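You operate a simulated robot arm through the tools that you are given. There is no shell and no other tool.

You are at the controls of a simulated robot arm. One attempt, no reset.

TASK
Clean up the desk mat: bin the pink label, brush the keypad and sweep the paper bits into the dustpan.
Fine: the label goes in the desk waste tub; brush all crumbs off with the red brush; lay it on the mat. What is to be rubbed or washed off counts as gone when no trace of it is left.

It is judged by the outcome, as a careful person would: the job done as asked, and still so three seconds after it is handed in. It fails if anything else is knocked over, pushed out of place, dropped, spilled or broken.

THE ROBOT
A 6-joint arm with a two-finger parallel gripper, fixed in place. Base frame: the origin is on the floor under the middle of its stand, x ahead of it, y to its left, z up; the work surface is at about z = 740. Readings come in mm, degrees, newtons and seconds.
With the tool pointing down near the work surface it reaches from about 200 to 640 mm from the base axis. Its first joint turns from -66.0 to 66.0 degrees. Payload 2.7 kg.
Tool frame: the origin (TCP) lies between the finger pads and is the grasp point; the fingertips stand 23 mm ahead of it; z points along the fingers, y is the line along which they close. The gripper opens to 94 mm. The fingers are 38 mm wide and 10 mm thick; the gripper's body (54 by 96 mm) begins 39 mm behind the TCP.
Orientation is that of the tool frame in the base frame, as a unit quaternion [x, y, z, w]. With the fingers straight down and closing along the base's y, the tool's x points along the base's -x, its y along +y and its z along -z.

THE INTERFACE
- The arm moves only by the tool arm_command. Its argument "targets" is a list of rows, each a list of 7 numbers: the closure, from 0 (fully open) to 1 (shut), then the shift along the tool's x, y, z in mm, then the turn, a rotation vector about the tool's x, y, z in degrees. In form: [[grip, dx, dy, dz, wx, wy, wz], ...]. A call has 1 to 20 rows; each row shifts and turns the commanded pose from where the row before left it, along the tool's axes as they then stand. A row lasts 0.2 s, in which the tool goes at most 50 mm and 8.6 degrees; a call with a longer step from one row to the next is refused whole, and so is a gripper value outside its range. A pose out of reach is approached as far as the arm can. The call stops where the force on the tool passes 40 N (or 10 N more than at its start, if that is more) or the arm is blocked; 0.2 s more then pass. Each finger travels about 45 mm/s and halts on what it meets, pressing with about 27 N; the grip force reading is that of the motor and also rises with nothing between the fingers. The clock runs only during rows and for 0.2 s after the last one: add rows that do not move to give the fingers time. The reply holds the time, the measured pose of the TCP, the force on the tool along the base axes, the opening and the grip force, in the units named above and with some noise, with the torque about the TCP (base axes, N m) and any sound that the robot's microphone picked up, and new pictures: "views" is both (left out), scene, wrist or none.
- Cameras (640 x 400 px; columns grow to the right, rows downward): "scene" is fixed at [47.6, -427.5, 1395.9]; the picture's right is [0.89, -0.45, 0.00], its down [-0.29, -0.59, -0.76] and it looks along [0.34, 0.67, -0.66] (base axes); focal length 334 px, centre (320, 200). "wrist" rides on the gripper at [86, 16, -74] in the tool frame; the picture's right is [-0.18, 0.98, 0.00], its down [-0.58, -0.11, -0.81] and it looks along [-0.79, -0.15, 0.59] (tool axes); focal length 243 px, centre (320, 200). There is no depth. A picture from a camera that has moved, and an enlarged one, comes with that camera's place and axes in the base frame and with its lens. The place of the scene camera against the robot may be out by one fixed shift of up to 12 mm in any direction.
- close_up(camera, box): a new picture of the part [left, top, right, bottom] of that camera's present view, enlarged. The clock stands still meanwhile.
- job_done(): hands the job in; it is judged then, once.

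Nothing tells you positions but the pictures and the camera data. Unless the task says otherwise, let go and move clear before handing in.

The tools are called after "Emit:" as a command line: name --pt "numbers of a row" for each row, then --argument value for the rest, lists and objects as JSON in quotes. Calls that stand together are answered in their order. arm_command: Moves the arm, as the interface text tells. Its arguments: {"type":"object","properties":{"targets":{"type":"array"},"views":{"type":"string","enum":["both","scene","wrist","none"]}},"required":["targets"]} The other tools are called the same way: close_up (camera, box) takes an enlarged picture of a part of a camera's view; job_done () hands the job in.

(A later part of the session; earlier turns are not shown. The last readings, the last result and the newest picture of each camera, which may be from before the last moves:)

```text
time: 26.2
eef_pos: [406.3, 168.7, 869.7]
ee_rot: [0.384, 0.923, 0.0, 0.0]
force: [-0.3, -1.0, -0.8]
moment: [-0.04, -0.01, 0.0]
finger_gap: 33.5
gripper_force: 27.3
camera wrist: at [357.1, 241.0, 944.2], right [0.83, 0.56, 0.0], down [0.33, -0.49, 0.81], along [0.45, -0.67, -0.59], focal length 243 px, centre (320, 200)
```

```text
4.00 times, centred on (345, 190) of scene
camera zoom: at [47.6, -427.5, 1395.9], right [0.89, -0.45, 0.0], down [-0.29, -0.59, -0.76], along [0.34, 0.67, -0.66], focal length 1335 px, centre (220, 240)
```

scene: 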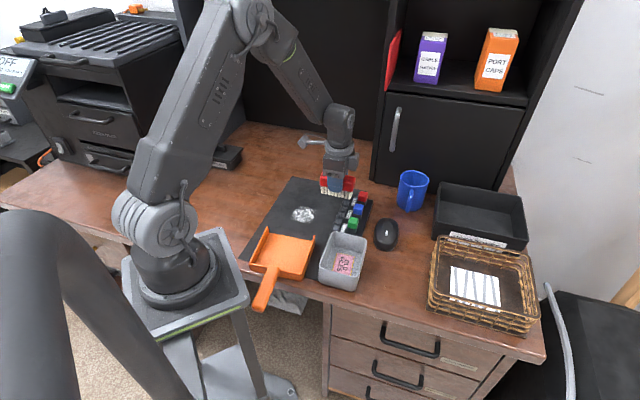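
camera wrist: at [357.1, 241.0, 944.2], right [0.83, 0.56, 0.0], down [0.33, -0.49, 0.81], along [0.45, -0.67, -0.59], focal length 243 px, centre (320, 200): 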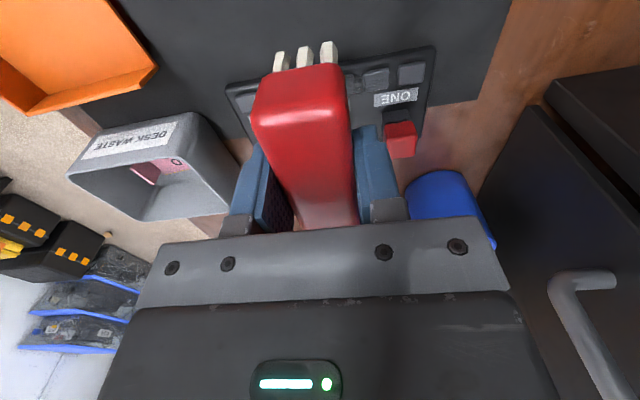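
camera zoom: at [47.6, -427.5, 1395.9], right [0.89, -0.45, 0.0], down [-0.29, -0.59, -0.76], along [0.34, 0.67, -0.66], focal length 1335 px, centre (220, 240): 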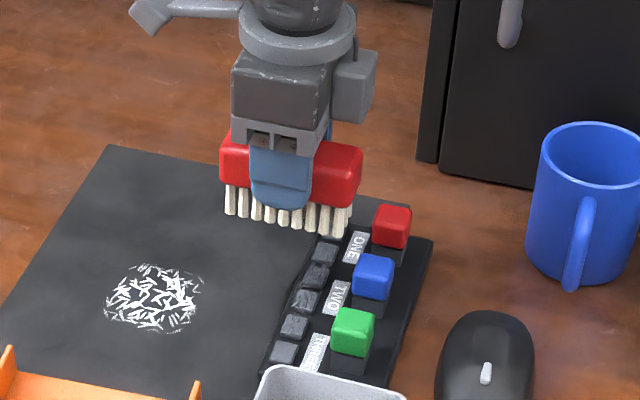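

The keypad position agrees from both views: key tops near z 755 and button tops near 770, so the brush block and fingertips will clear the buttons. I'll move to the near end of the row and descend carefully.

Emit:
arm_command --pt "1 0 -28 0 0 0 0" --pt "1 0 -28 0 0 0 0" --pt "1 0 0 30 0 0 0" --pt "1 0 0 20 0 0 0" --pt "1 0 0 8 0 0 0" --pt "1 0 0 0 0 0 0" --views "both"

Emit:
close_up --camera "scene" --box '[290, 160, 400, 260]'

Emit:
close_up --camera "wrist" --box '[200, 20, 520, 220]'

```text
time: 27.6
eef_pos: [366.9, 130.5, 811.6]
ee_rot: [0.385, 0.923, 0.001, 0.0]
force: [-0.1, -0.1, -1.4]
moment: [0.0, -0.01, 0.02]
finger_gap: 33.4
gripper_force: 27.0
camera wrist: at [317.1, 202.6, 886.0], right [0.83, 0.56, 0.0], down [0.33, -0.49, 0.81], along [0.45, -0.67, -0.59], focal length 243 px, centre (320, 200)
```

scene: 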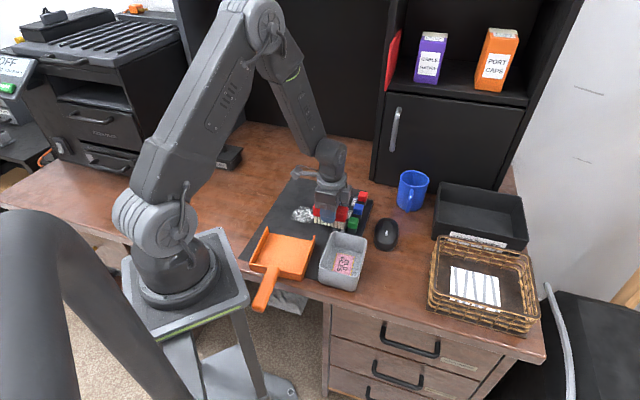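
wrist: 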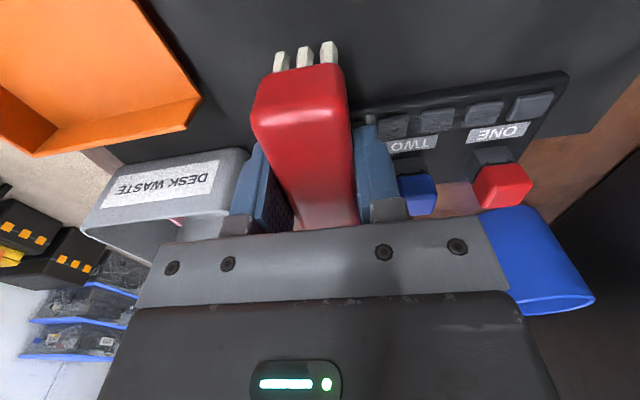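

```text
4.00 times, centred on (345, 210) of scene
camera zoom: at [47.6, -427.5, 1395.9], right [0.89, -0.45, 0.0], down [-0.29, -0.59, -0.76], along [0.34, 0.67, -0.66], focal length 1335 px, centre (220, 160)
```

zoom: 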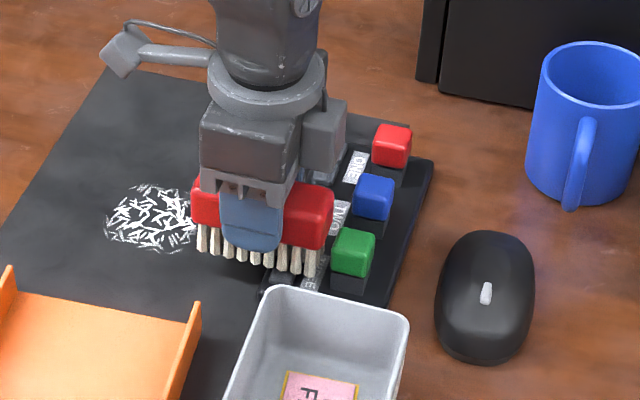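

```text
2.00 times, centred on (360, 120) of wrist
camera zoom: at [317.1, 202.6, 886.0], right [0.83, 0.56, 0.0], down [0.33, -0.49, 0.81], along [0.45, -0.67, -0.59], focal length 485 px, centre (240, 360)
```

zoom: 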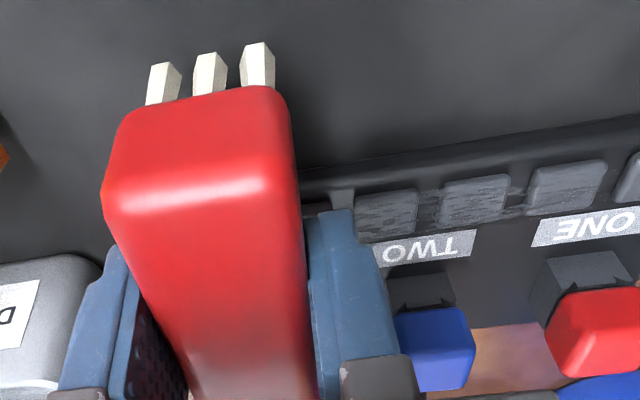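

The brush is clear of the buttons and just above the keys. I'll lower it in small steps while watching the force.

Emit:
arm_command --pt "1 0 0 3 0 0 0" --pt "1 0 0 2 0 0 0" --pt "1 0 0 2 0 0 0" --pt "1 0 0 0 0 0 0" --views "none"

Emit:
close_up --camera "scene" --box '[310, 190, 380, 250]'

```text
time: 28.6
eef_pos: [367.0, 130.3, 804.9]
ee_rot: [0.386, 0.923, 0.0, 0.0]
force: [0.3, -0.2, 0.1]
moment: [0.0, 0.0, -0.02]
finger_gap: 33.3
gripper_force: 27.1
```

```text
6.67 times, centred on (345, 220) of scene
camera zoom: at [47.6, -427.5, 1395.9], right [0.89, -0.45, 0.0], down [-0.29, -0.59, -0.76], along [0.34, 0.67, -0.66], focal length 2225 px, centre (153, 67)
```

zoom: 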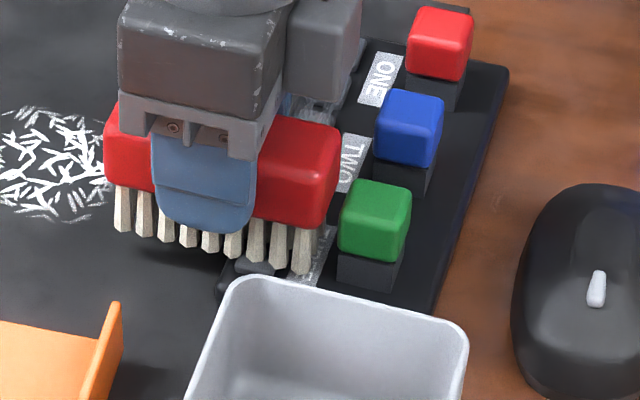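

Emit:
arm_command --pt "1 0 0 1 0 0 0" --pt "1 0 0 1 0 0 0" --pt "1 0 0 0 0 0 0" --views "none"

Emit:
arm_command --pt "1 0 0 1 0 0 0" --pt "1 0 0 0 0 0 0" --views "none"

Emit:
arm_command --pt "1 0 0 1 0 0 0" --pt "1 0 0 0 0 0 0" --views "none"

```text
time: 29.4
eef_pos: [366.3, 129.5, 804.2]
ee_rot: [0.385, 0.923, -0.001, 0.0]
force: [0.6, -0.4, -1.1]
moment: [-0.02, 0.01, -0.02]
finger_gap: 33.7
gripper_force: 27.5
```

```text
time: 30.0
eef_pos: [366.5, 129.6, 802.5]
ee_rot: [0.385, 0.923, 0.0, 0.0]
force: [-0.8, -0.3, -1.2]
moment: [0.01, -0.01, -0.02]
finger_gap: 33.5
gripper_force: 26.9
```

```text
time: 30.6
eef_pos: [365.9, 130.2, 800.5]
ee_rot: [0.385, 0.923, 0.001, 0.0]
force: [0.0, 0.5, -0.6]
moment: [0.03, 0.0, 0.01]
finger_gap: 33.0
gripper_force: 27.1
```

Emit:
close_up --camera "scene" --box '[315, 200, 365, 240]'

Emit:
arm_command --pt "1 0 0 1 0 0 0" --pt "1 0 0 0 0 0 0" --views "none"

Emit:
arm_command --pt "1 0 0 1 0 0 0" --pt "1 0 0 0 0 0 0" --views "none"

Emit:
close_up --camera "scene" --box '[315, 200, 365, 240]'

```text
10.00 times, centred on (340, 220) of scene
camera zoom: at [47.6, -427.5, 1395.9], right [0.89, -0.45, 0.0], down [-0.29, -0.59, -0.76], along [0.34, 0.67, -0.66], focal length 3338 px, centre (120, 0)
```

zoom: 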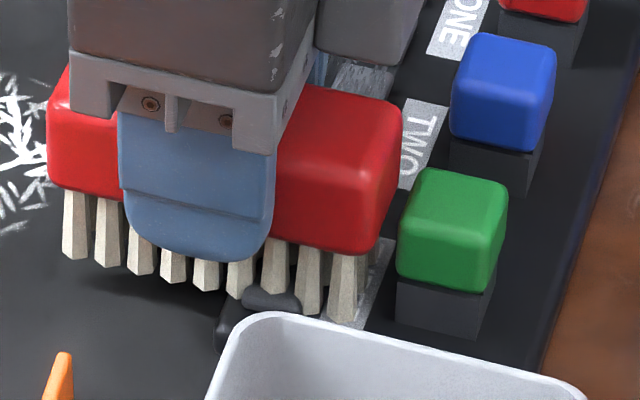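

```text
time: 31.2
eef_pos: [367.2, 130.0, 800.5]
ee_rot: [0.385, 0.923, 0.001, 0.001]
force: [-5.2, -2.8, 19.6]
moment: [-0.46, -0.09, -0.17]
finger_gap: 33.2
gripper_force: 26.7
```

```text
time: 31.8
eef_pos: [367.1, 130.5, 798.8]
ee_rot: [0.384, 0.923, 0.001, 0.001]
force: [-4.7, -3.5, 25.7]
moment: [-0.19, 0.02, -0.01]
finger_gap: 33.4
gripper_force: 27.2
```

```text
10.00 times, centred on (340, 220) of scene
camera zoom: at [47.2, -427.7, 1395.8], right [0.89, -0.45, 0.0], down [-0.29, -0.59, -0.76], along [0.34, 0.68, -0.66], focal length 3338 px, centre (120, 0)
```

zoom: 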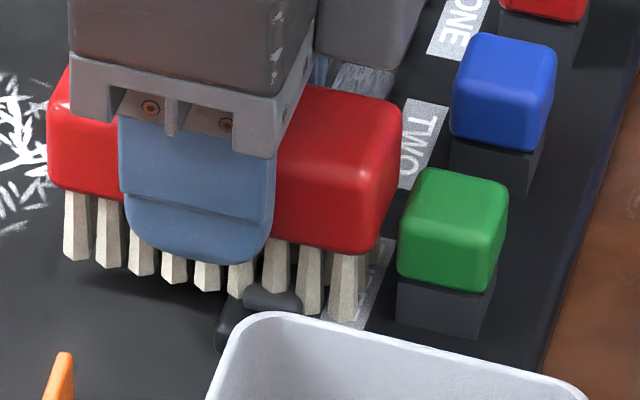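

Contact came on stiffly, so I'll back off until the pressure is light.

Emit:
arm_command --pt "1 0 0 -1.5 0 0 0" --pt "1 0 0 0 0 0 0" --views "none"

Emit:
close_up --camera "scene" --box '[315, 200, 365, 240]'

```text
time: 32.4
eef_pos: [365.6, 130.0, 799.9]
ee_rot: [0.385, 0.923, -0.001, 0.0]
force: [0.5, 0.4, 0.7]
moment: [0.02, -0.03, -0.01]
finger_gap: 33.4
gripper_force: 26.6
```

```text
10.00 times, centred on (340, 220) of scene
camera zoom: at [47.6, -427.5, 1395.9], right [0.89, -0.45, 0.0], down [-0.29, -0.59, -0.76], along [0.34, 0.67, -0.66], focal length 3338 px, centre (120, 0)
```

zoom: 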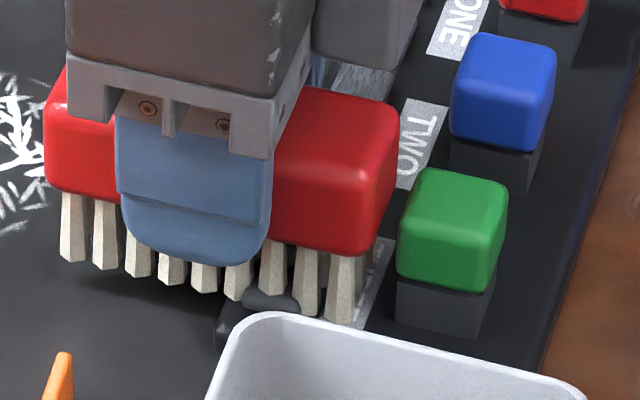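

The keypad hasn't moved and the pressure is now very light. I'll stroke along the key row at this height and check the result.

Emit:
arm_command --pt "1 0 9.6 0.3 0 0 0" --pt "1 0 9.6 0 0 0 0" --pt "1 0 9.6 0 0 0 0" --pt "1 0 9.6 0 0 0 0" --pt "1 0 9.6 0 0 0 0" --pt "1 0 9.6 0 0 0 0" --views "wrist"

Emit:
close_up --camera "scene" --box '[305, 180, 385, 250]'

Emit:
close_up --camera "wrist" --box '[200, 20, 520, 220]'

```text
time: 33.8
eef_pos: [407.6, 170.0, 798.9]
ee_rot: [0.384, 0.923, 0.0, 0.0]
force: [-0.6, -0.5, 1.8]
moment: [-0.03, -0.01, -0.04]
finger_gap: 33.5
gripper_force: 26.9
camera wrist: at [357.8, 243.4, 874.2], right [0.83, 0.56, 0.0], down [0.33, -0.49, 0.81], along [0.45, -0.67, -0.59], focal length 243 px, centre (320, 200)
```

wrist: 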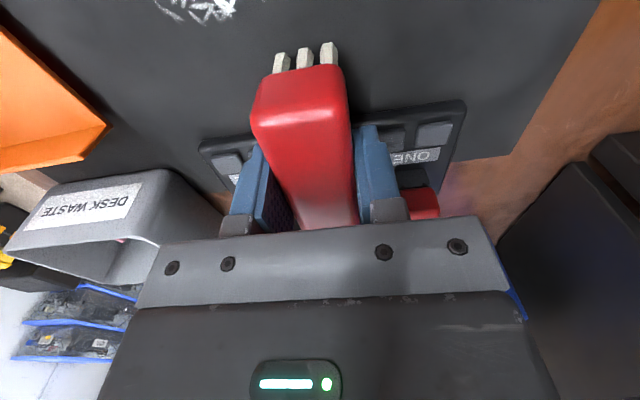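

```text
5.71 times, centred on (345, 215) of scene
camera zoom: at [47.6, -427.5, 1395.9], right [0.89, -0.45, 0.0], down [-0.29, -0.59, -0.76], along [0.34, 0.67, -0.66], focal length 1907 px, centre (177, 114)
```

zoom: 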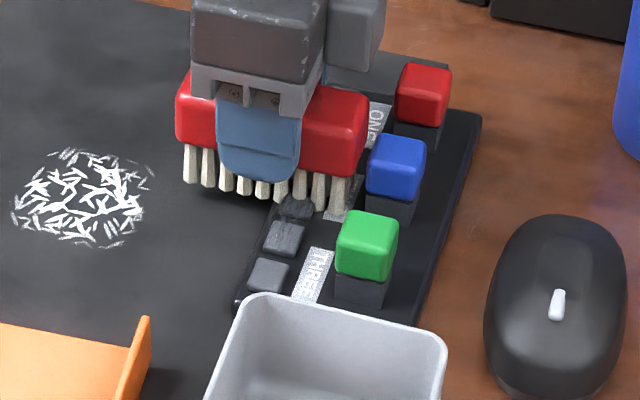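

```text
2.00 times, centred on (360, 120) of wrist
camera zoom: at [357.8, 243.4, 874.2], right [0.83, 0.56, 0.0], down [0.33, -0.49, 0.81], along [0.45, -0.67, -0.59], focal length 485 px, centre (240, 360)
```

zoom: 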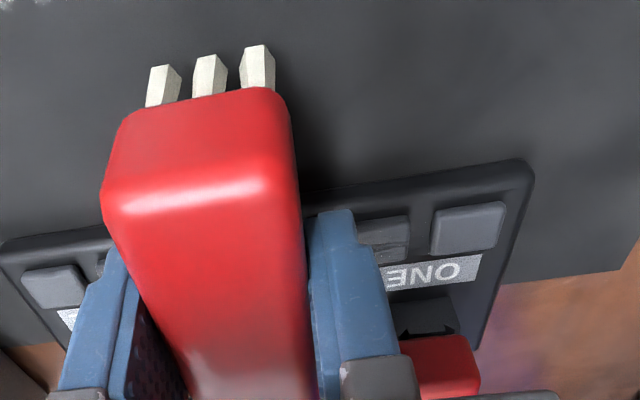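

Light contact at about 2 N and nothing has moved. I'll finish the stroke past the far key, then lift to check the keys.

Emit:
arm_command --pt "1 0 9.6 0 0 0 0" --pt "1 0 9.6 0 0 0 0" --pt "1 0 9.6 0 0 0 0" --pt "1 0 9.6 0 0 0 0" --pt "1 0 9.6 0 0 0 0" --pt "1 0 9.6 0 0 0 0" --pt "1 0 9.6 0 0 0 0" --pt "1 0 0 0 0 0 0" --views "wrist"

Emit:
close_up --camera "scene" --box '[305, 180, 385, 250]'

Emit:
close_up --camera "wrist" --box '[150, 60, 400, 220]'

```text
time: 35.6
eef_pos: [453.8, 217.7, 799.6]
ee_rot: [0.384, 0.923, 0.001, -0.001]
force: [0.4, 0.1, -0.2]
moment: [0.0, -0.05, 0.0]
finger_gap: 33.4
gripper_force: 27.4
camera wrist: at [404.6, 290.8, 874.8], right [0.83, 0.56, 0.0], down [0.33, -0.49, 0.81], along [0.45, -0.67, -0.59], focal length 243 px, centre (320, 200)
```

wrist: 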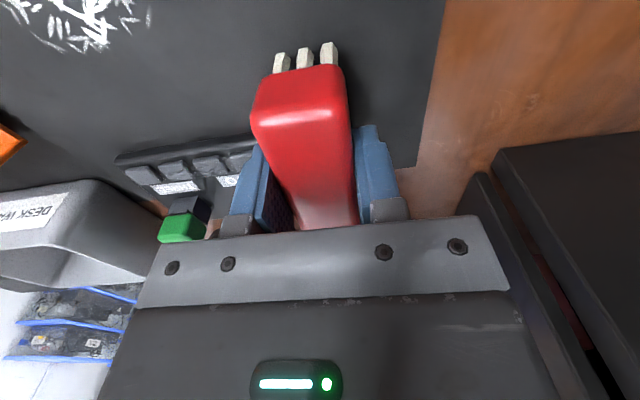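

```text
5.71 times, centred on (345, 215) of scene
camera zoom: at [47.6, -427.5, 1395.9], right [0.89, -0.45, 0.0], down [-0.29, -0.59, -0.76], along [0.34, 0.67, -0.66], focal length 1907 px, centre (177, 114)
```

zoom: 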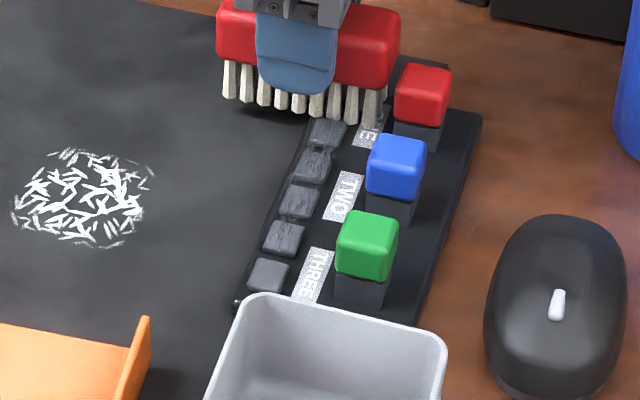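

```text
2.50 times, centred on (275, 140) of wrist
camera zoom: at [404.6, 290.8, 874.8], right [0.83, 0.56, 0.0], down [0.33, -0.49, 0.81], along [0.45, -0.67, -0.59], focal length 606 px, centre (432, 350)
```

zoom: 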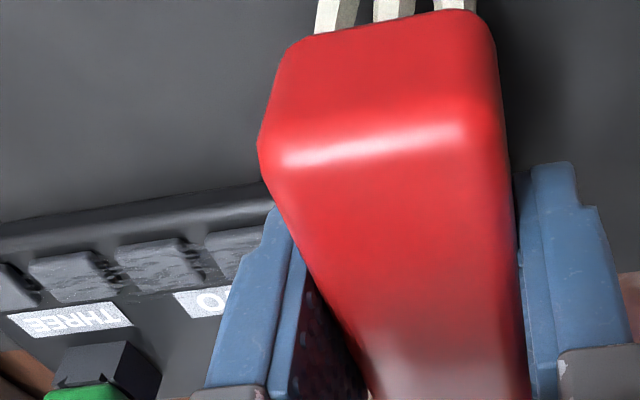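

Streaks remain, so the contact was too light. I'll press slightly more and brush back.

Emit:
arm_command --pt "1 0 0 0.7 0 0 0" --pt "1 0 0 0 0 0 0" --views "none"

```text
time: 36.2
eef_pos: [454.4, 217.8, 799.4]
ee_rot: [0.384, 0.923, 0.0, 0.001]
force: [0.4, 0.3, 1.3]
moment: [0.0, 0.03, 0.01]
finger_gap: 33.5
gripper_force: 26.7
```

Emit:
arm_command --pt "1 0 0 0.5 0 0 0" --pt "1 0 0 0 0 0 0" --views "none"

Emit:
arm_command --pt "1 0 -8 0 0 0 0" --pt "1 0 -8 0 0 0 0" --pt "1 0 -8 0 0 0 0" --pt "1 0 -8 0 0 0 0" --views "none"

Emit:
close_up --camera "scene" --box '[305, 180, 385, 250]'

```text
time: 36.8
eef_pos: [455.9, 216.7, 799.4]
ee_rot: [0.384, 0.923, 0.001, 0.0]
force: [-2.6, 0.6, 8.4]
moment: [-0.04, 0.09, -0.02]
finger_gap: 33.4
gripper_force: 26.7
```

```text
time: 37.8
eef_pos: [433.6, 194.8, 798.4]
ee_rot: [0.384, 0.923, 0.0, 0.0]
force: [2.6, 2.9, 9.3]
moment: [0.05, -0.06, 0.02]
finger_gap: 33.5
gripper_force: 27.0
```

```text
5.71 times, centred on (345, 215) of scene
camera zoom: at [47.5, -427.5, 1395.9], right [0.89, -0.45, 0.0], down [-0.29, -0.59, -0.76], along [0.34, 0.67, -0.66], focal length 1907 px, centre (177, 114)
```

zoom: 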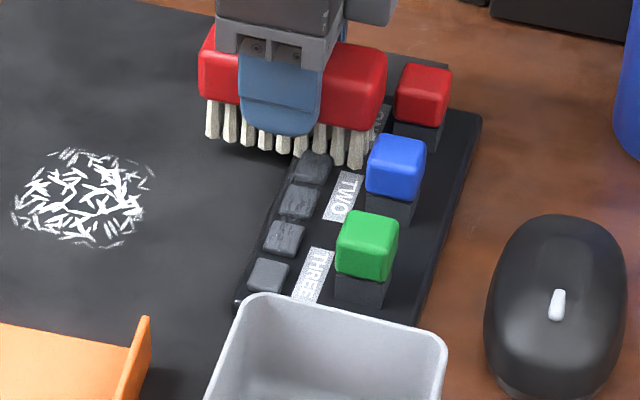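

About 9 N of pressure and the keypad is staying put. I'll continue the stroke to the near end.

Emit:
arm_command --pt "1 0 -8 0 0 0 0" --pt "1 0 -8 0 0 0 0" --pt "1 0 -8 0 0 0 0" --pt "1 0 -8 0 0 0 0" --pt "1 0 -8 0 0 0 0" --pt "1 0 -8 0 0 0 0" --pt "1 0 -8 0 0 0 0" --pt "1 0 -8 0 0 0 0" --pt "1 0 -8 0 0 0 0" --pt "1 0 -8 0 0 0 0" --pt "1 0 -8 0 0 0 0" --views "wrist"

Emit:
close_up --camera "scene" --box '[305, 180, 385, 250]'

Emit:
close_up --camera "wrist" --box '[350, 60, 600, 220]'

```text
time: 40.2
eef_pos: [369.7, 135.2, 798.2]
ee_rot: [0.385, 0.923, 0.001, 0.001]
force: [5.4, 5.5, 18.9]
moment: [0.08, -0.22, 0.0]
finger_gap: 33.4
gripper_force: 27.5
camera wrist: at [319.8, 206.9, 873.8], right [0.83, 0.56, 0.0], down [0.33, -0.49, 0.81], along [0.45, -0.67, -0.59], focal length 243 px, centre (320, 200)
```

wrist: 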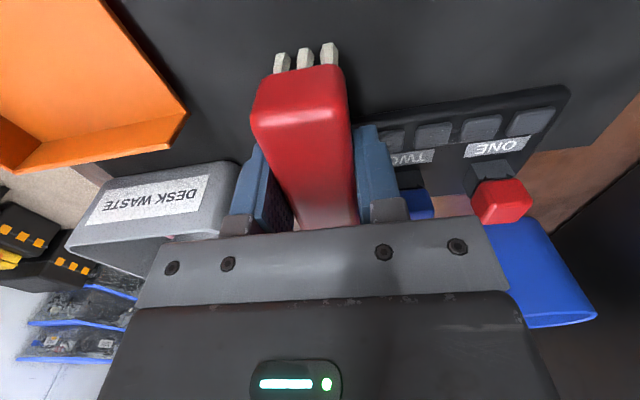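

```text
5.71 times, centred on (345, 215) of scene
camera zoom: at [47.5, -427.5, 1395.9], right [0.89, -0.45, 0.0], down [-0.29, -0.59, -0.76], along [0.34, 0.67, -0.66], focal length 1907 px, centre (177, 114)
```

zoom: 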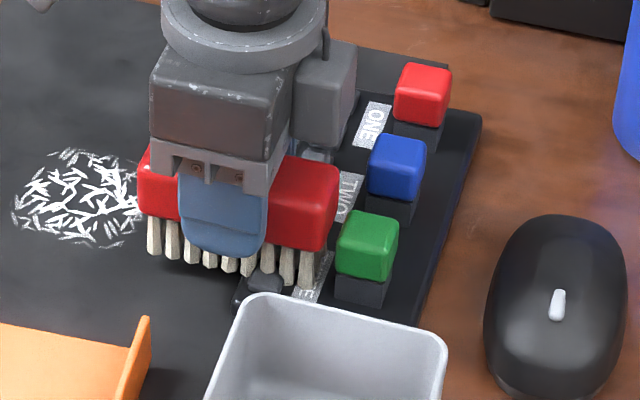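

```text
2.50 times, centred on (475, 140) of wrist
camera zoom: at [319.8, 206.9, 873.8], right [0.83, 0.56, 0.0], down [0.33, -0.49, 0.81], along [0.45, -0.67, -0.59], focal length 606 px, centre (-68, 350)
```

zoom: 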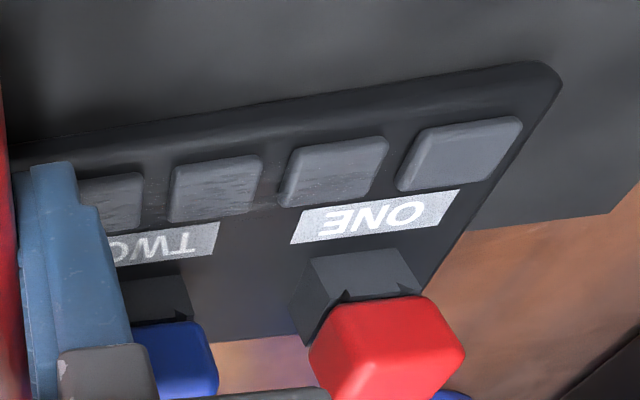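

Pressing harder works: the keys are mostly clean, with traces left only on the button side. I'll shift 8 mm towards the buttons, which leaves clearance, and stroke again slightly lighter.

Emit:
arm_command --pt "1 0 0 -0.5 0 0 0" --pt "1 -8 0 0 0 0 0" --pt "1 0 0 0 0 0 0" --views "none"

Emit:
close_up --camera "scene" --box '[315, 200, 365, 240]'

```text
time: 41.0
eef_pos: [373.4, 127.0, 798.8]
ee_rot: [0.385, 0.923, -0.002, -0.001]
force: [-6.6, 2.5, 18.4]
moment: [0.14, 0.3, -0.04]
finger_gap: 33.4
gripper_force: 26.9
```

```text
10.00 times, centred on (340, 220) of scene
camera zoom: at [47.2, -427.5, 1395.9], right [0.89, -0.45, 0.0], down [-0.29, -0.59, -0.76], along [0.34, 0.67, -0.66], focal length 3338 px, centre (120, 0)
```

zoom: 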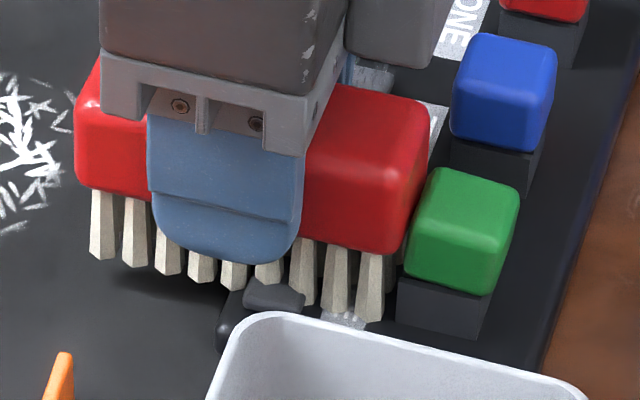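

The green button looks nudged by the end of the brush block. I'll back off straight away and check it.

Emit:
arm_command --pt "1 5 0 -1 0 0 0" --pt "1 3 0 -2 0 0 0" --pt "1 0 0 -10 0 0 0" --pt "1 0 0 0 0 0 0" --views "none"

Emit:
close_up --camera "scene" --box '[315, 200, 365, 240]'

Emit:
close_up --camera "scene" --box '[305, 180, 385, 250]'

```text
time: 42.0
eef_pos: [368.0, 134.0, 812.5]
ee_rot: [0.385, 0.923, 0.0, 0.0]
force: [0.1, 0.2, -1.0]
moment: [0.02, 0.0, -0.03]
finger_gap: 33.6
gripper_force: 27.4
```

```text
10.00 times, centred on (340, 220) of scene
camera zoom: at [47.6, -427.5, 1395.9], right [0.89, -0.45, 0.0], down [-0.29, -0.59, -0.76], along [0.34, 0.67, -0.66], focal length 3338 px, centre (120, 0)
```

zoom: 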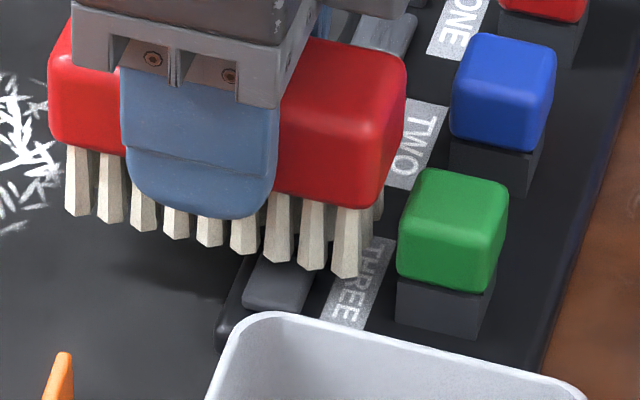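

```text
5.71 times, centred on (345, 215) of scene
camera zoom: at [47.6, -427.5, 1395.9], right [0.89, -0.45, 0.0], down [-0.29, -0.59, -0.76], along [0.34, 0.67, -0.66], focal length 1907 px, centre (177, 114)
```

zoom: 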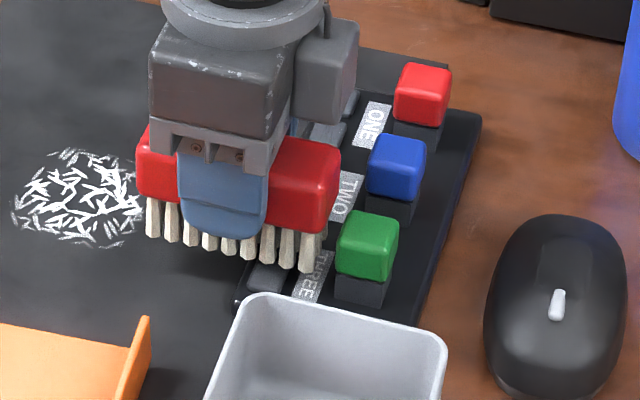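

The green button sprang back to its original place. I'll lift away to see exactly where traces remain.

Emit:
arm_command --pt "1 0 0 -40 0 0 0" --pt "1 45 0 -20 0 0 0" --pt "1 45 0 0 0 0 0" --pt "1 0 0 0 0 0 0" --views "wrist"

Emit:
close_up --camera "scene" --box '[325, 190, 375, 235]'

Emit:
close_up --camera "wrist" --box '[330, 60, 600, 240]'

```text
time: 43.0
eef_pos: [304.8, 198.0, 872.0]
ee_rot: [0.385, 0.923, 0.0, 0.0]
force: [1.2, 0.3, -0.5]
moment: [-0.02, -0.01, 0.0]
finger_gap: 33.5
gripper_force: 26.6
camera wrist: at [255.4, 270.3, 946.4], right [0.83, 0.56, 0.0], down [0.33, -0.49, 0.81], along [0.45, -0.67, -0.59], focal length 243 px, centre (320, 200)
```

wrist: 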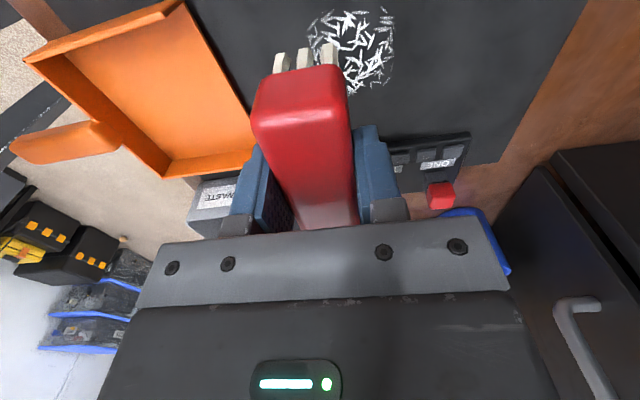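

```text
8.89 times, centred on (350, 212) of scene
camera zoom: at [47.6, -427.5, 1395.9], right [0.89, -0.45, 0.0], down [-0.29, -0.59, -0.76], along [0.34, 0.67, -0.66], focal length 2967 px, centre (53, 89)
```

zoom: 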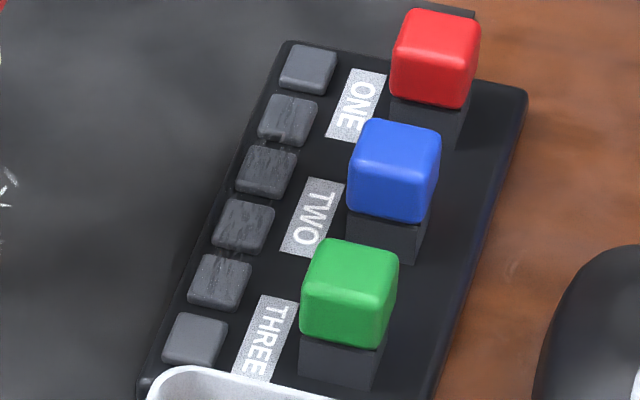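

```text
2.22 times, centred on (465, 150) of wrist
camera zoom: at [255.4, 270.3, 946.4], right [0.83, 0.56, 0.0], down [0.33, -0.49, 0.81], along [0.45, -0.67, -0.59], focal length 539 px, centre (-2, 311)
```

zoom: 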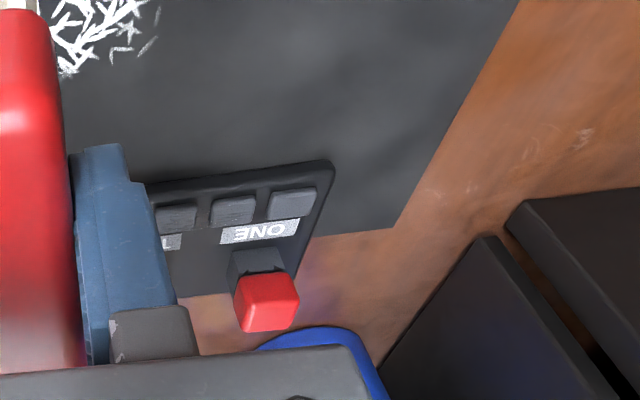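

Emit:
close_up --camera "scene" --box '[335, 195, 365, 220]'

Emit:
close_up --camera "scene" --box '[330, 210, 360, 235]'

Emit:
close_up --camera "wrist" --box '[380, 120, 480, 200]'

```text
16.00 times, centred on (350, 208) of scene
camera zoom: at [47.6, -427.5, 1395.9], right [0.89, -0.45, 0.0], down [-0.29, -0.59, -0.76], along [0.34, 0.67, -0.66], focal length 5341 px, centre (-160, 80)
```

zoom: 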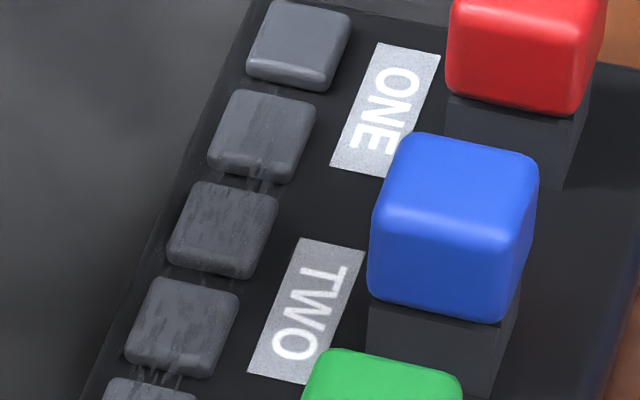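

```text
16.00 times, centred on (345, 222) of scene
camera zoom: at [47.6, -427.5, 1395.9], right [0.89, -0.45, 0.0], down [-0.29, -0.59, -0.76], along [0.34, 0.67, -0.66], focal length 5341 px, centre (-80, -160)
```

zoom: 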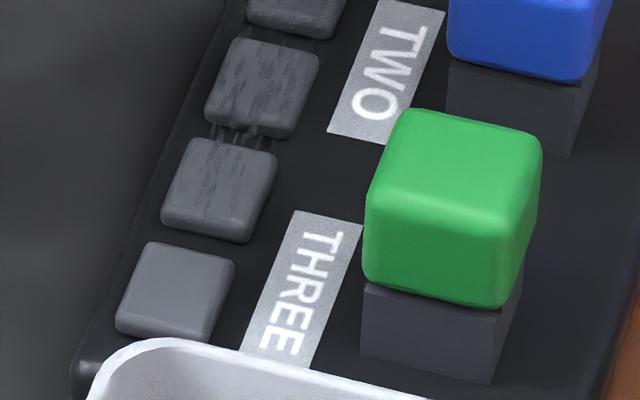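

```text
5.00 times, centred on (430, 160) of wrist
camera zoom: at [255.4, 270.3, 946.4], right [0.83, 0.56, 0.0], down [0.33, -0.49, 0.81], along [0.45, -0.67, -0.59], focal length 1213 px, centre (-230, 400)
```

zoom: 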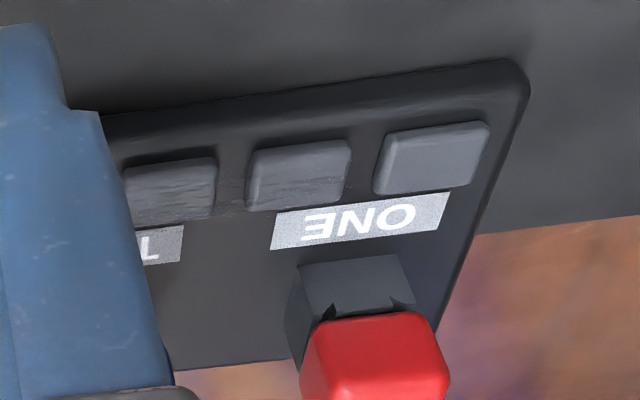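

The crumbs are faded everywhere but faint traces remain on the four keys, so more passes are needed along the same safe line. I'll go back down and stroke back and forth with moderate pressure.

Emit:
arm_command --pt "1 -45 0 0 0 0 0" --pt "1 -45 0 0 0 0 0" --pt "1 0 0 40 0 0 0" --pt "1 0 0 22 0 0 0" --pt "1 0 0 7 0 0 0" --pt "1 0 0 3 0 0 0" --pt "1 0 0 1 0 0 0" --pt "1 0 0 0 0 0 0" --views "none"

Emit:
close_up --camera "scene" --box '[315, 200, 365, 240]'

```text
time: 44.8
eef_pos: [369.8, 133.4, 799.4]
ee_rot: [0.385, 0.923, 0.001, 0.001]
force: [-3.8, 0.6, 12.9]
moment: [-0.04, 0.15, -0.01]
finger_gap: 33.4
gripper_force: 26.8
```

```text
10.00 times, centred on (340, 220) of scene
camera zoom: at [47.4, -427.6, 1395.9], right [0.89, -0.45, 0.0], down [-0.29, -0.59, -0.76], along [0.34, 0.67, -0.66], focal length 3338 px, centre (120, 0)
```

zoom: 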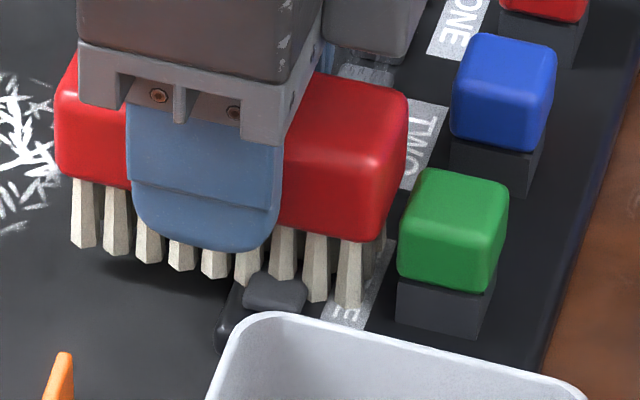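

Emit:
arm_command --pt "1 1 8 0.03 0 0 0" --pt "1 0.5 8 0.03 0 0 0" --pt "1 0 8 0.03 0 0 0" --pt "1 0 8 0.03 0 0 0" --pt "1 0 8 0.03 0 0 0" --pt "1 0 8 0.03 0 0 0" --pt "1 0 8 0.03 0 0 0" --pt "1 0 8 0.03 0 0 0" --pt "1 0 8 0.03 0 0 0" --pt "1 0 8 0.03 0 0 0" --pt "1 0 8 0.03 0 0 0" --pt "1 0 8 0.03 0 0 0" --pt "1 0 8 0.03 0 0 0" --pt "1 0 8 0.03 0 0 0" --pt "1 0 0 0 0 0 0" --views "none"

Emit:
close_up --camera "scene" --box '[325, 190, 375, 235]'

```text
time: 48.0
eef_pos: [448.3, 213.6, 800.0]
ee_rot: [0.384, 0.923, 0.001, 0.001]
force: [-1.6, -1.3, 3.4]
moment: [0.0, 0.0, -0.01]
finger_gap: 33.3
gripper_force: 27.3
```

```text
8.89 times, centred on (350, 212) of scene
camera zoom: at [47.5, -427.5, 1395.9], right [0.89, -0.45, 0.0], down [-0.29, -0.59, -0.76], along [0.34, 0.67, -0.66], focal length 2967 px, centre (53, 89)
```

zoom: 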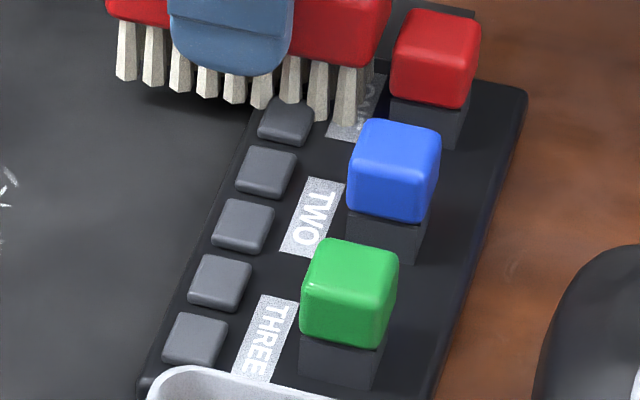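

The keys look clean now. I'll lift and move away to verify all six keys and the surface around the keypad.

Emit:
arm_command --pt "1 0 0 -35 0 0 0" --pt "1 0 0 -38 0 0 0" --pt "1 45 0 0 0 0 0" --pt "1 45 0 0 0 0 0" --pt "1 0 0 0 0 0 0" --views "both"

Emit:
close_up --camera "scene" --box '[335, 190, 370, 218]'

Emit:
close_up --camera "scene" --box '[327, 208, 362, 236]'

Emit:
close_up --camera "wrist" --box '[140, 100, 400, 240]'

```text
time: 49.2
eef_pos: [383.8, 276.5, 873.8]
ee_rot: [0.385, 0.923, 0.001, 0.0]
force: [-0.3, 0.1, -0.1]
moment: [0.03, 0.06, 0.01]
finger_gap: 33.4
gripper_force: 27.3
camera wrist: at [334.2, 349.5, 948.4], right [0.83, 0.56, 0.0], down [0.33, -0.49, 0.81], along [0.45, -0.67, -0.59], focal length 243 px, centre (320, 200)
```

scene: 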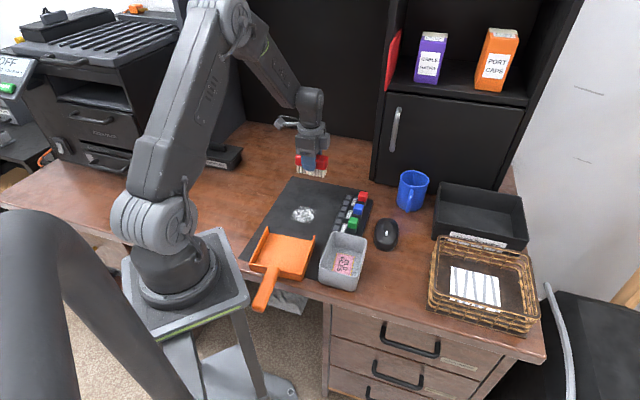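
wrist: 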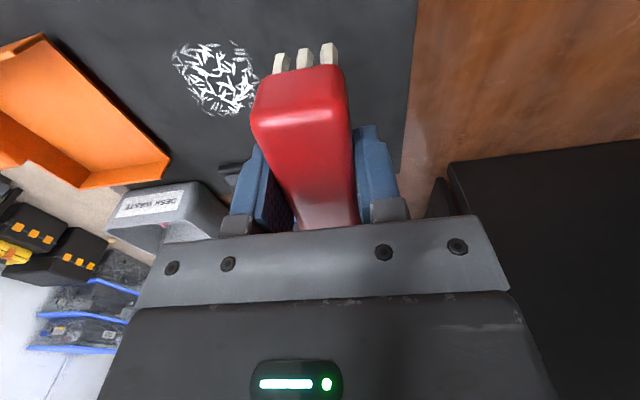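

```text
14.29 times, centred on (352, 204) of scene
camera zoom: at [47.6, -427.5, 1395.9], right [0.89, -0.45, 0.0], down [-0.29, -0.59, -0.76], along [0.34, 0.67, -0.66], focal length 4769 px, centre (-144, 143)
```

zoom: 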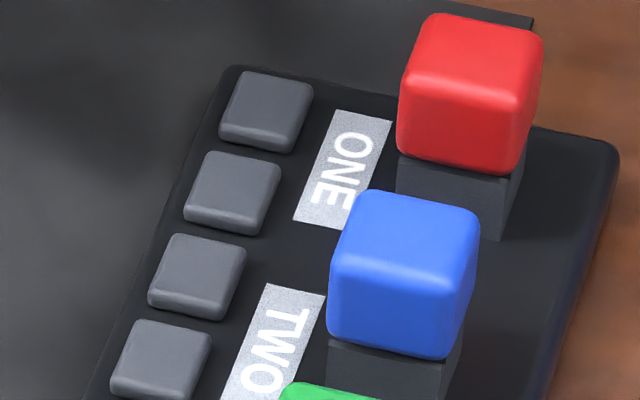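

```text
14.29 times, centred on (344, 222) of scene
camera zoom: at [47.6, -427.5, 1395.9], right [0.89, -0.45, 0.0], down [-0.29, -0.59, -0.76], along [0.34, 0.67, -0.66], focal length 4769 px, centre (-30, -114)
```

zoom: 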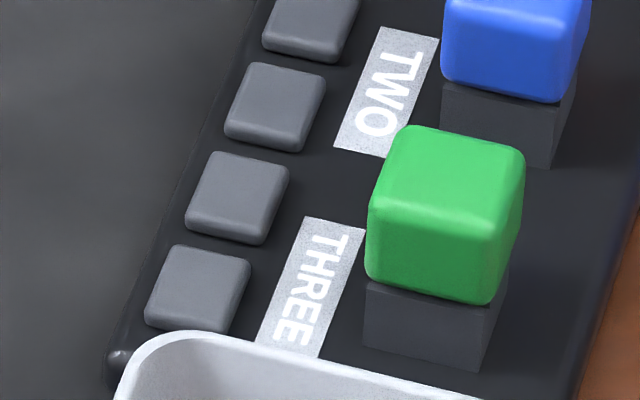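

```text
2.46 times, centred on (270, 170) of wrist
camera zoom: at [334.2, 349.5, 948.4], right [0.83, 0.56, 0.0], down [0.33, -0.49, 0.81], along [0.45, -0.67, -0.59], focal length 597 px, centre (443, 274)
```

zoom: 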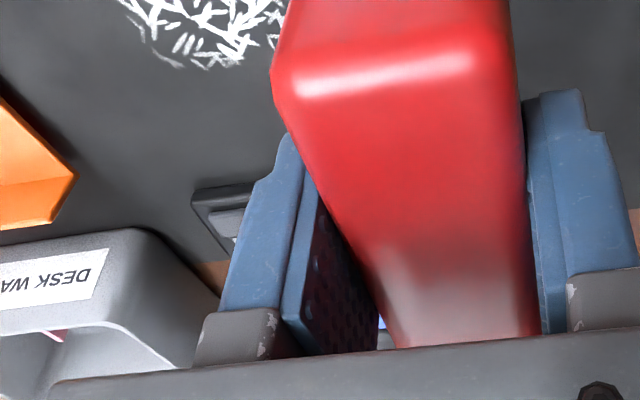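

The keypad is clean, the buttons are in place and no debris is left. Now I'll measure the dustpan mouth and the bits precisely before sweeping.

Emit:
close_up --camera "scene" --box '[240, 200, 330, 290]'

Emit:
close_up --camera "wrist" --box '[0, 20, 280, 200]'

Emit:
close_up --camera "scene" --box '[280, 195, 325, 235]'

```text
4.44 times, centred on (285, 245) of scene
camera zoom: at [47.6, -427.5, 1395.9], right [0.89, -0.45, 0.0], down [-0.29, -0.59, -0.76], along [0.34, 0.67, -0.66], focal length 1484 px, centre (476, 0)
```

zoom: 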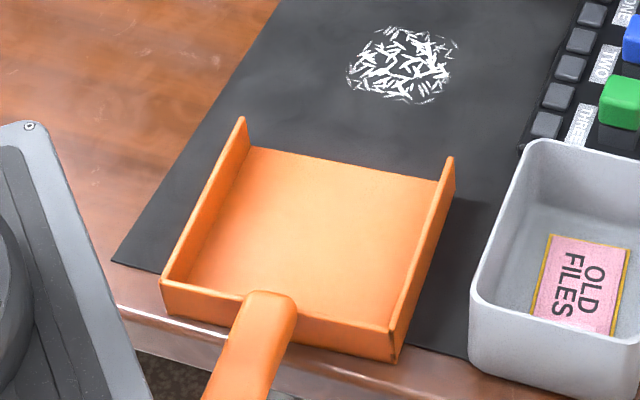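

```text
2.22 times, centred on (140, 110) of wrist
camera zoom: at [334.2, 349.5, 948.4], right [0.83, 0.56, 0.0], down [0.33, -0.49, 0.81], along [0.45, -0.67, -0.59], focal length 539 px, centre (720, 400)
```

zoom: 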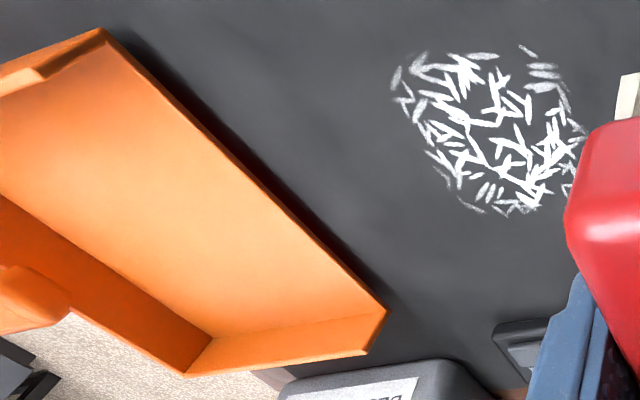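

```text
10.00 times, centred on (302, 215) of scene
camera zoom: at [47.6, -427.5, 1395.9], right [0.89, -0.45, 0.0], down [-0.29, -0.59, -0.76], along [0.34, 0.67, -0.66], focal length 3338 px, centre (495, 50)
```

zoom: 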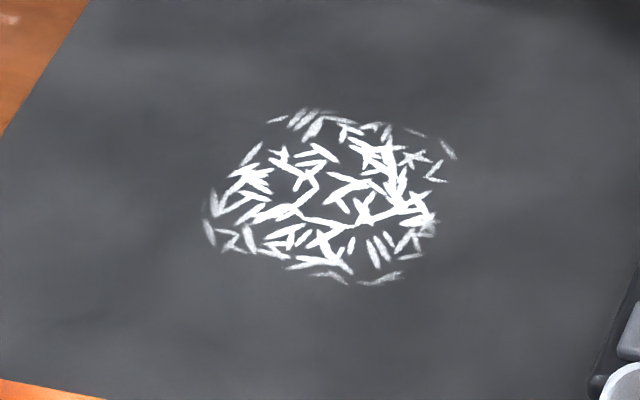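

The bits are centred near (321, 211), straight in front of the pan mouth, which is centred near (255, 136) and opens along the 48° direction. I'll line the brush up behind the bits, square to the pan, and lower it onto the mat.

Emit:
arm_command --pt "1 -0.5 -25.2 0 0 0 0" --pt "1 0 0 0 0 0 -3.3" --pt "1 0 0 40 0 0 0" --pt "1 0 0 30 0 0 0" --pt "1 0 0 8 0 0 0" --pt "1 0 0 0 0 0 0" --views "both"

Emit:
close_up --camera "scene" --box '[270, 150, 360, 230]'

```text
time: 50.6
eef_pos: [367.1, 258.9, 793.5]
ee_rot: [0.359, 0.933, 0.0, 0.0]
force: [1.1, 0.5, -0.9]
moment: [-0.02, 0.01, 0.01]
finger_gap: 33.5
gripper_force: 27.3
camera wrist: at [313.7, 327.7, 867.9], right [0.79, 0.61, 0.0], down [0.36, -0.47, 0.81], along [0.49, -0.64, -0.59], focal length 243 px, centre (320, 200)
```

scene: 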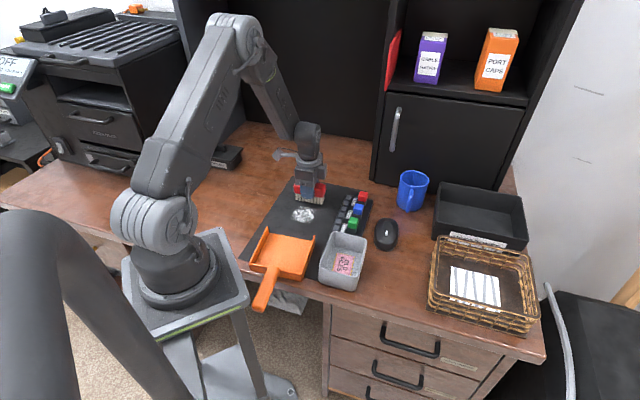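
wrist: 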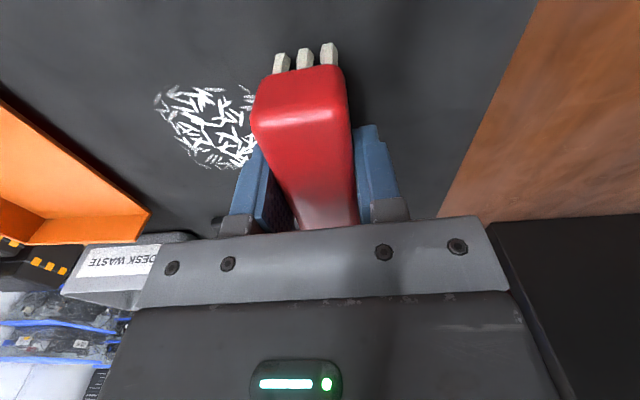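

```text
5.00 times, centred on (315, 190) of scene
camera zoom: at [47.6, -427.5, 1395.9], right [0.89, -0.45, 0.0], down [-0.29, -0.59, -0.76], along [0.34, 0.67, -0.66], focal length 1669 px, centre (345, 250)
```

zoom: 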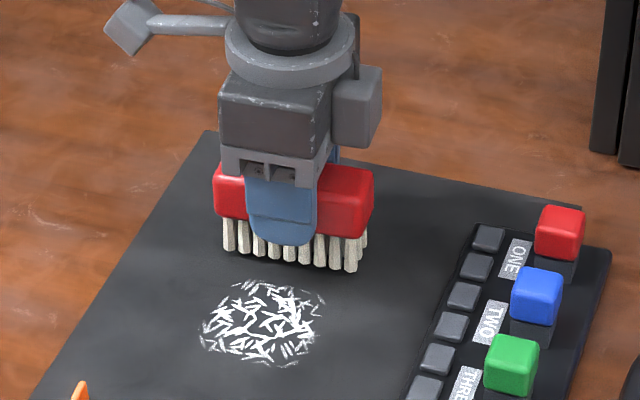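

The brush is lined up behind the bits. I'll lower it to light contact.

Emit:
arm_command --pt "1 0 0 2 0 0 0" --pt "1 0 0 1 0 0 0" --pt "1 0 0 0 0 0 0" --views "none"

Emit:
arm_command --pt "1 0 0 0.7 0 0 0" --pt "1 0 0 0 0 0 0" --views "none"

Emit:
arm_command --pt "1 0 0 0.7 0 0 0" --pt "1 0 0 0 0 0 0" --views "none"

```text
time: 51.4
eef_pos: [368.6, 258.2, 790.6]
ee_rot: [0.357, 0.934, 0.001, 0.0]
force: [-0.5, -0.4, -1.8]
moment: [-0.02, 0.02, -0.01]
finger_gap: 33.3
gripper_force: 27.4
```

```text
time: 52.0
eef_pos: [367.2, 258.9, 790.2]
ee_rot: [0.358, 0.934, 0.001, 0.001]
force: [0.6, -0.3, -1.2]
moment: [0.02, 0.02, 0.01]
finger_gap: 33.3
gripper_force: 26.6
```

```text
time: 52.6
eef_pos: [367.6, 259.4, 788.2]
ee_rot: [0.357, 0.934, -0.001, 0.0]
force: [0.2, -0.1, -0.7]
moment: [0.0, 0.0, -0.01]
finger_gap: 33.5
gripper_force: 27.0
```

Emit:
arm_command --pt "1 0 0 0.6 0 0 0" --pt "1 0 0 0 0 0 0" --views "none"

Emit:
arm_command --pt "1 0 0 0.5 0 0 0" --pt "1 0 0 0 0 0 0" --views "none"

```text
time: 53.2
eef_pos: [367.9, 259.7, 789.3]
ee_rot: [0.357, 0.934, 0.0, 0.0]
force: [1.1, -0.1, -0.8]
moment: [-0.02, 0.01, 0.0]
finger_gap: 33.6
gripper_force: 27.6
```

```text
time: 53.8
eef_pos: [367.0, 259.4, 788.6]
ee_rot: [0.358, 0.934, 0.001, 0.0]
force: [-0.2, 0.1, -1.6]
moment: [-0.05, -0.01, -0.03]
finger_gap: 33.1
gripper_force: 27.2
```

Emit:
arm_command --pt "1 0 0 0.5 0 0 0" --pt "1 0 0 0 0 0 0" --views "none"

Emit:
close_up --camera "scene" --box '[290, 175, 340, 215]'

```text
time: 54.4
eef_pos: [367.0, 258.8, 788.1]
ee_rot: [0.358, 0.934, 0.0, 0.001]
force: [-0.4, -0.2, -0.1]
moment: [0.0, -0.03, 0.01]
finger_gap: 33.5
gripper_force: 26.7
```

```text
10.00 times, centred on (315, 195) of scene
camera zoom: at [47.6, -427.5, 1395.9], right [0.89, -0.45, 0.0], down [-0.29, -0.59, -0.76], along [0.34, 0.67, -0.66], focal length 3338 px, centre (370, 250)
```

zoom: 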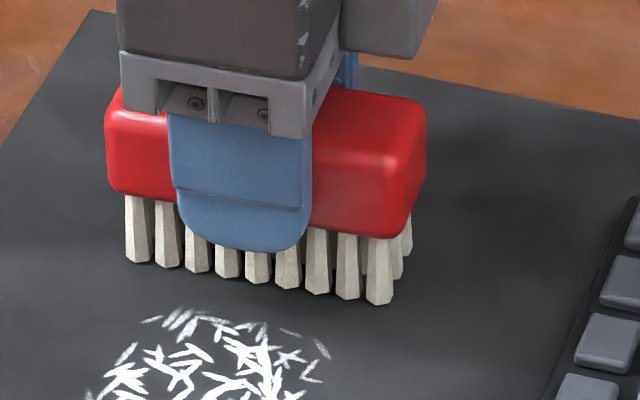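

Emit:
arm_command --pt "1 0 0 0.5 0 0 0" --pt "1 0 0 0 0 0 0" --views "none"

Emit:
arm_command --pt "1 0 0 0.5 0 0 0" --pt "1 0 0 0 0 0 0" --views "none"

```text
time: 55.0
eef_pos: [366.7, 258.5, 788.5]
ee_rot: [0.358, 0.934, 0.0, 0.0]
force: [0.1, 0.6, -0.6]
moment: [0.0, -0.01, -0.01]
finger_gap: 33.2
gripper_force: 27.3
```

```text
time: 55.6
eef_pos: [366.7, 258.9, 787.1]
ee_rot: [0.357, 0.934, 0.001, 0.001]
force: [0.2, -0.9, 3.8]
moment: [0.09, 0.16, 0.02]
finger_gap: 33.4
gripper_force: 27.0
```

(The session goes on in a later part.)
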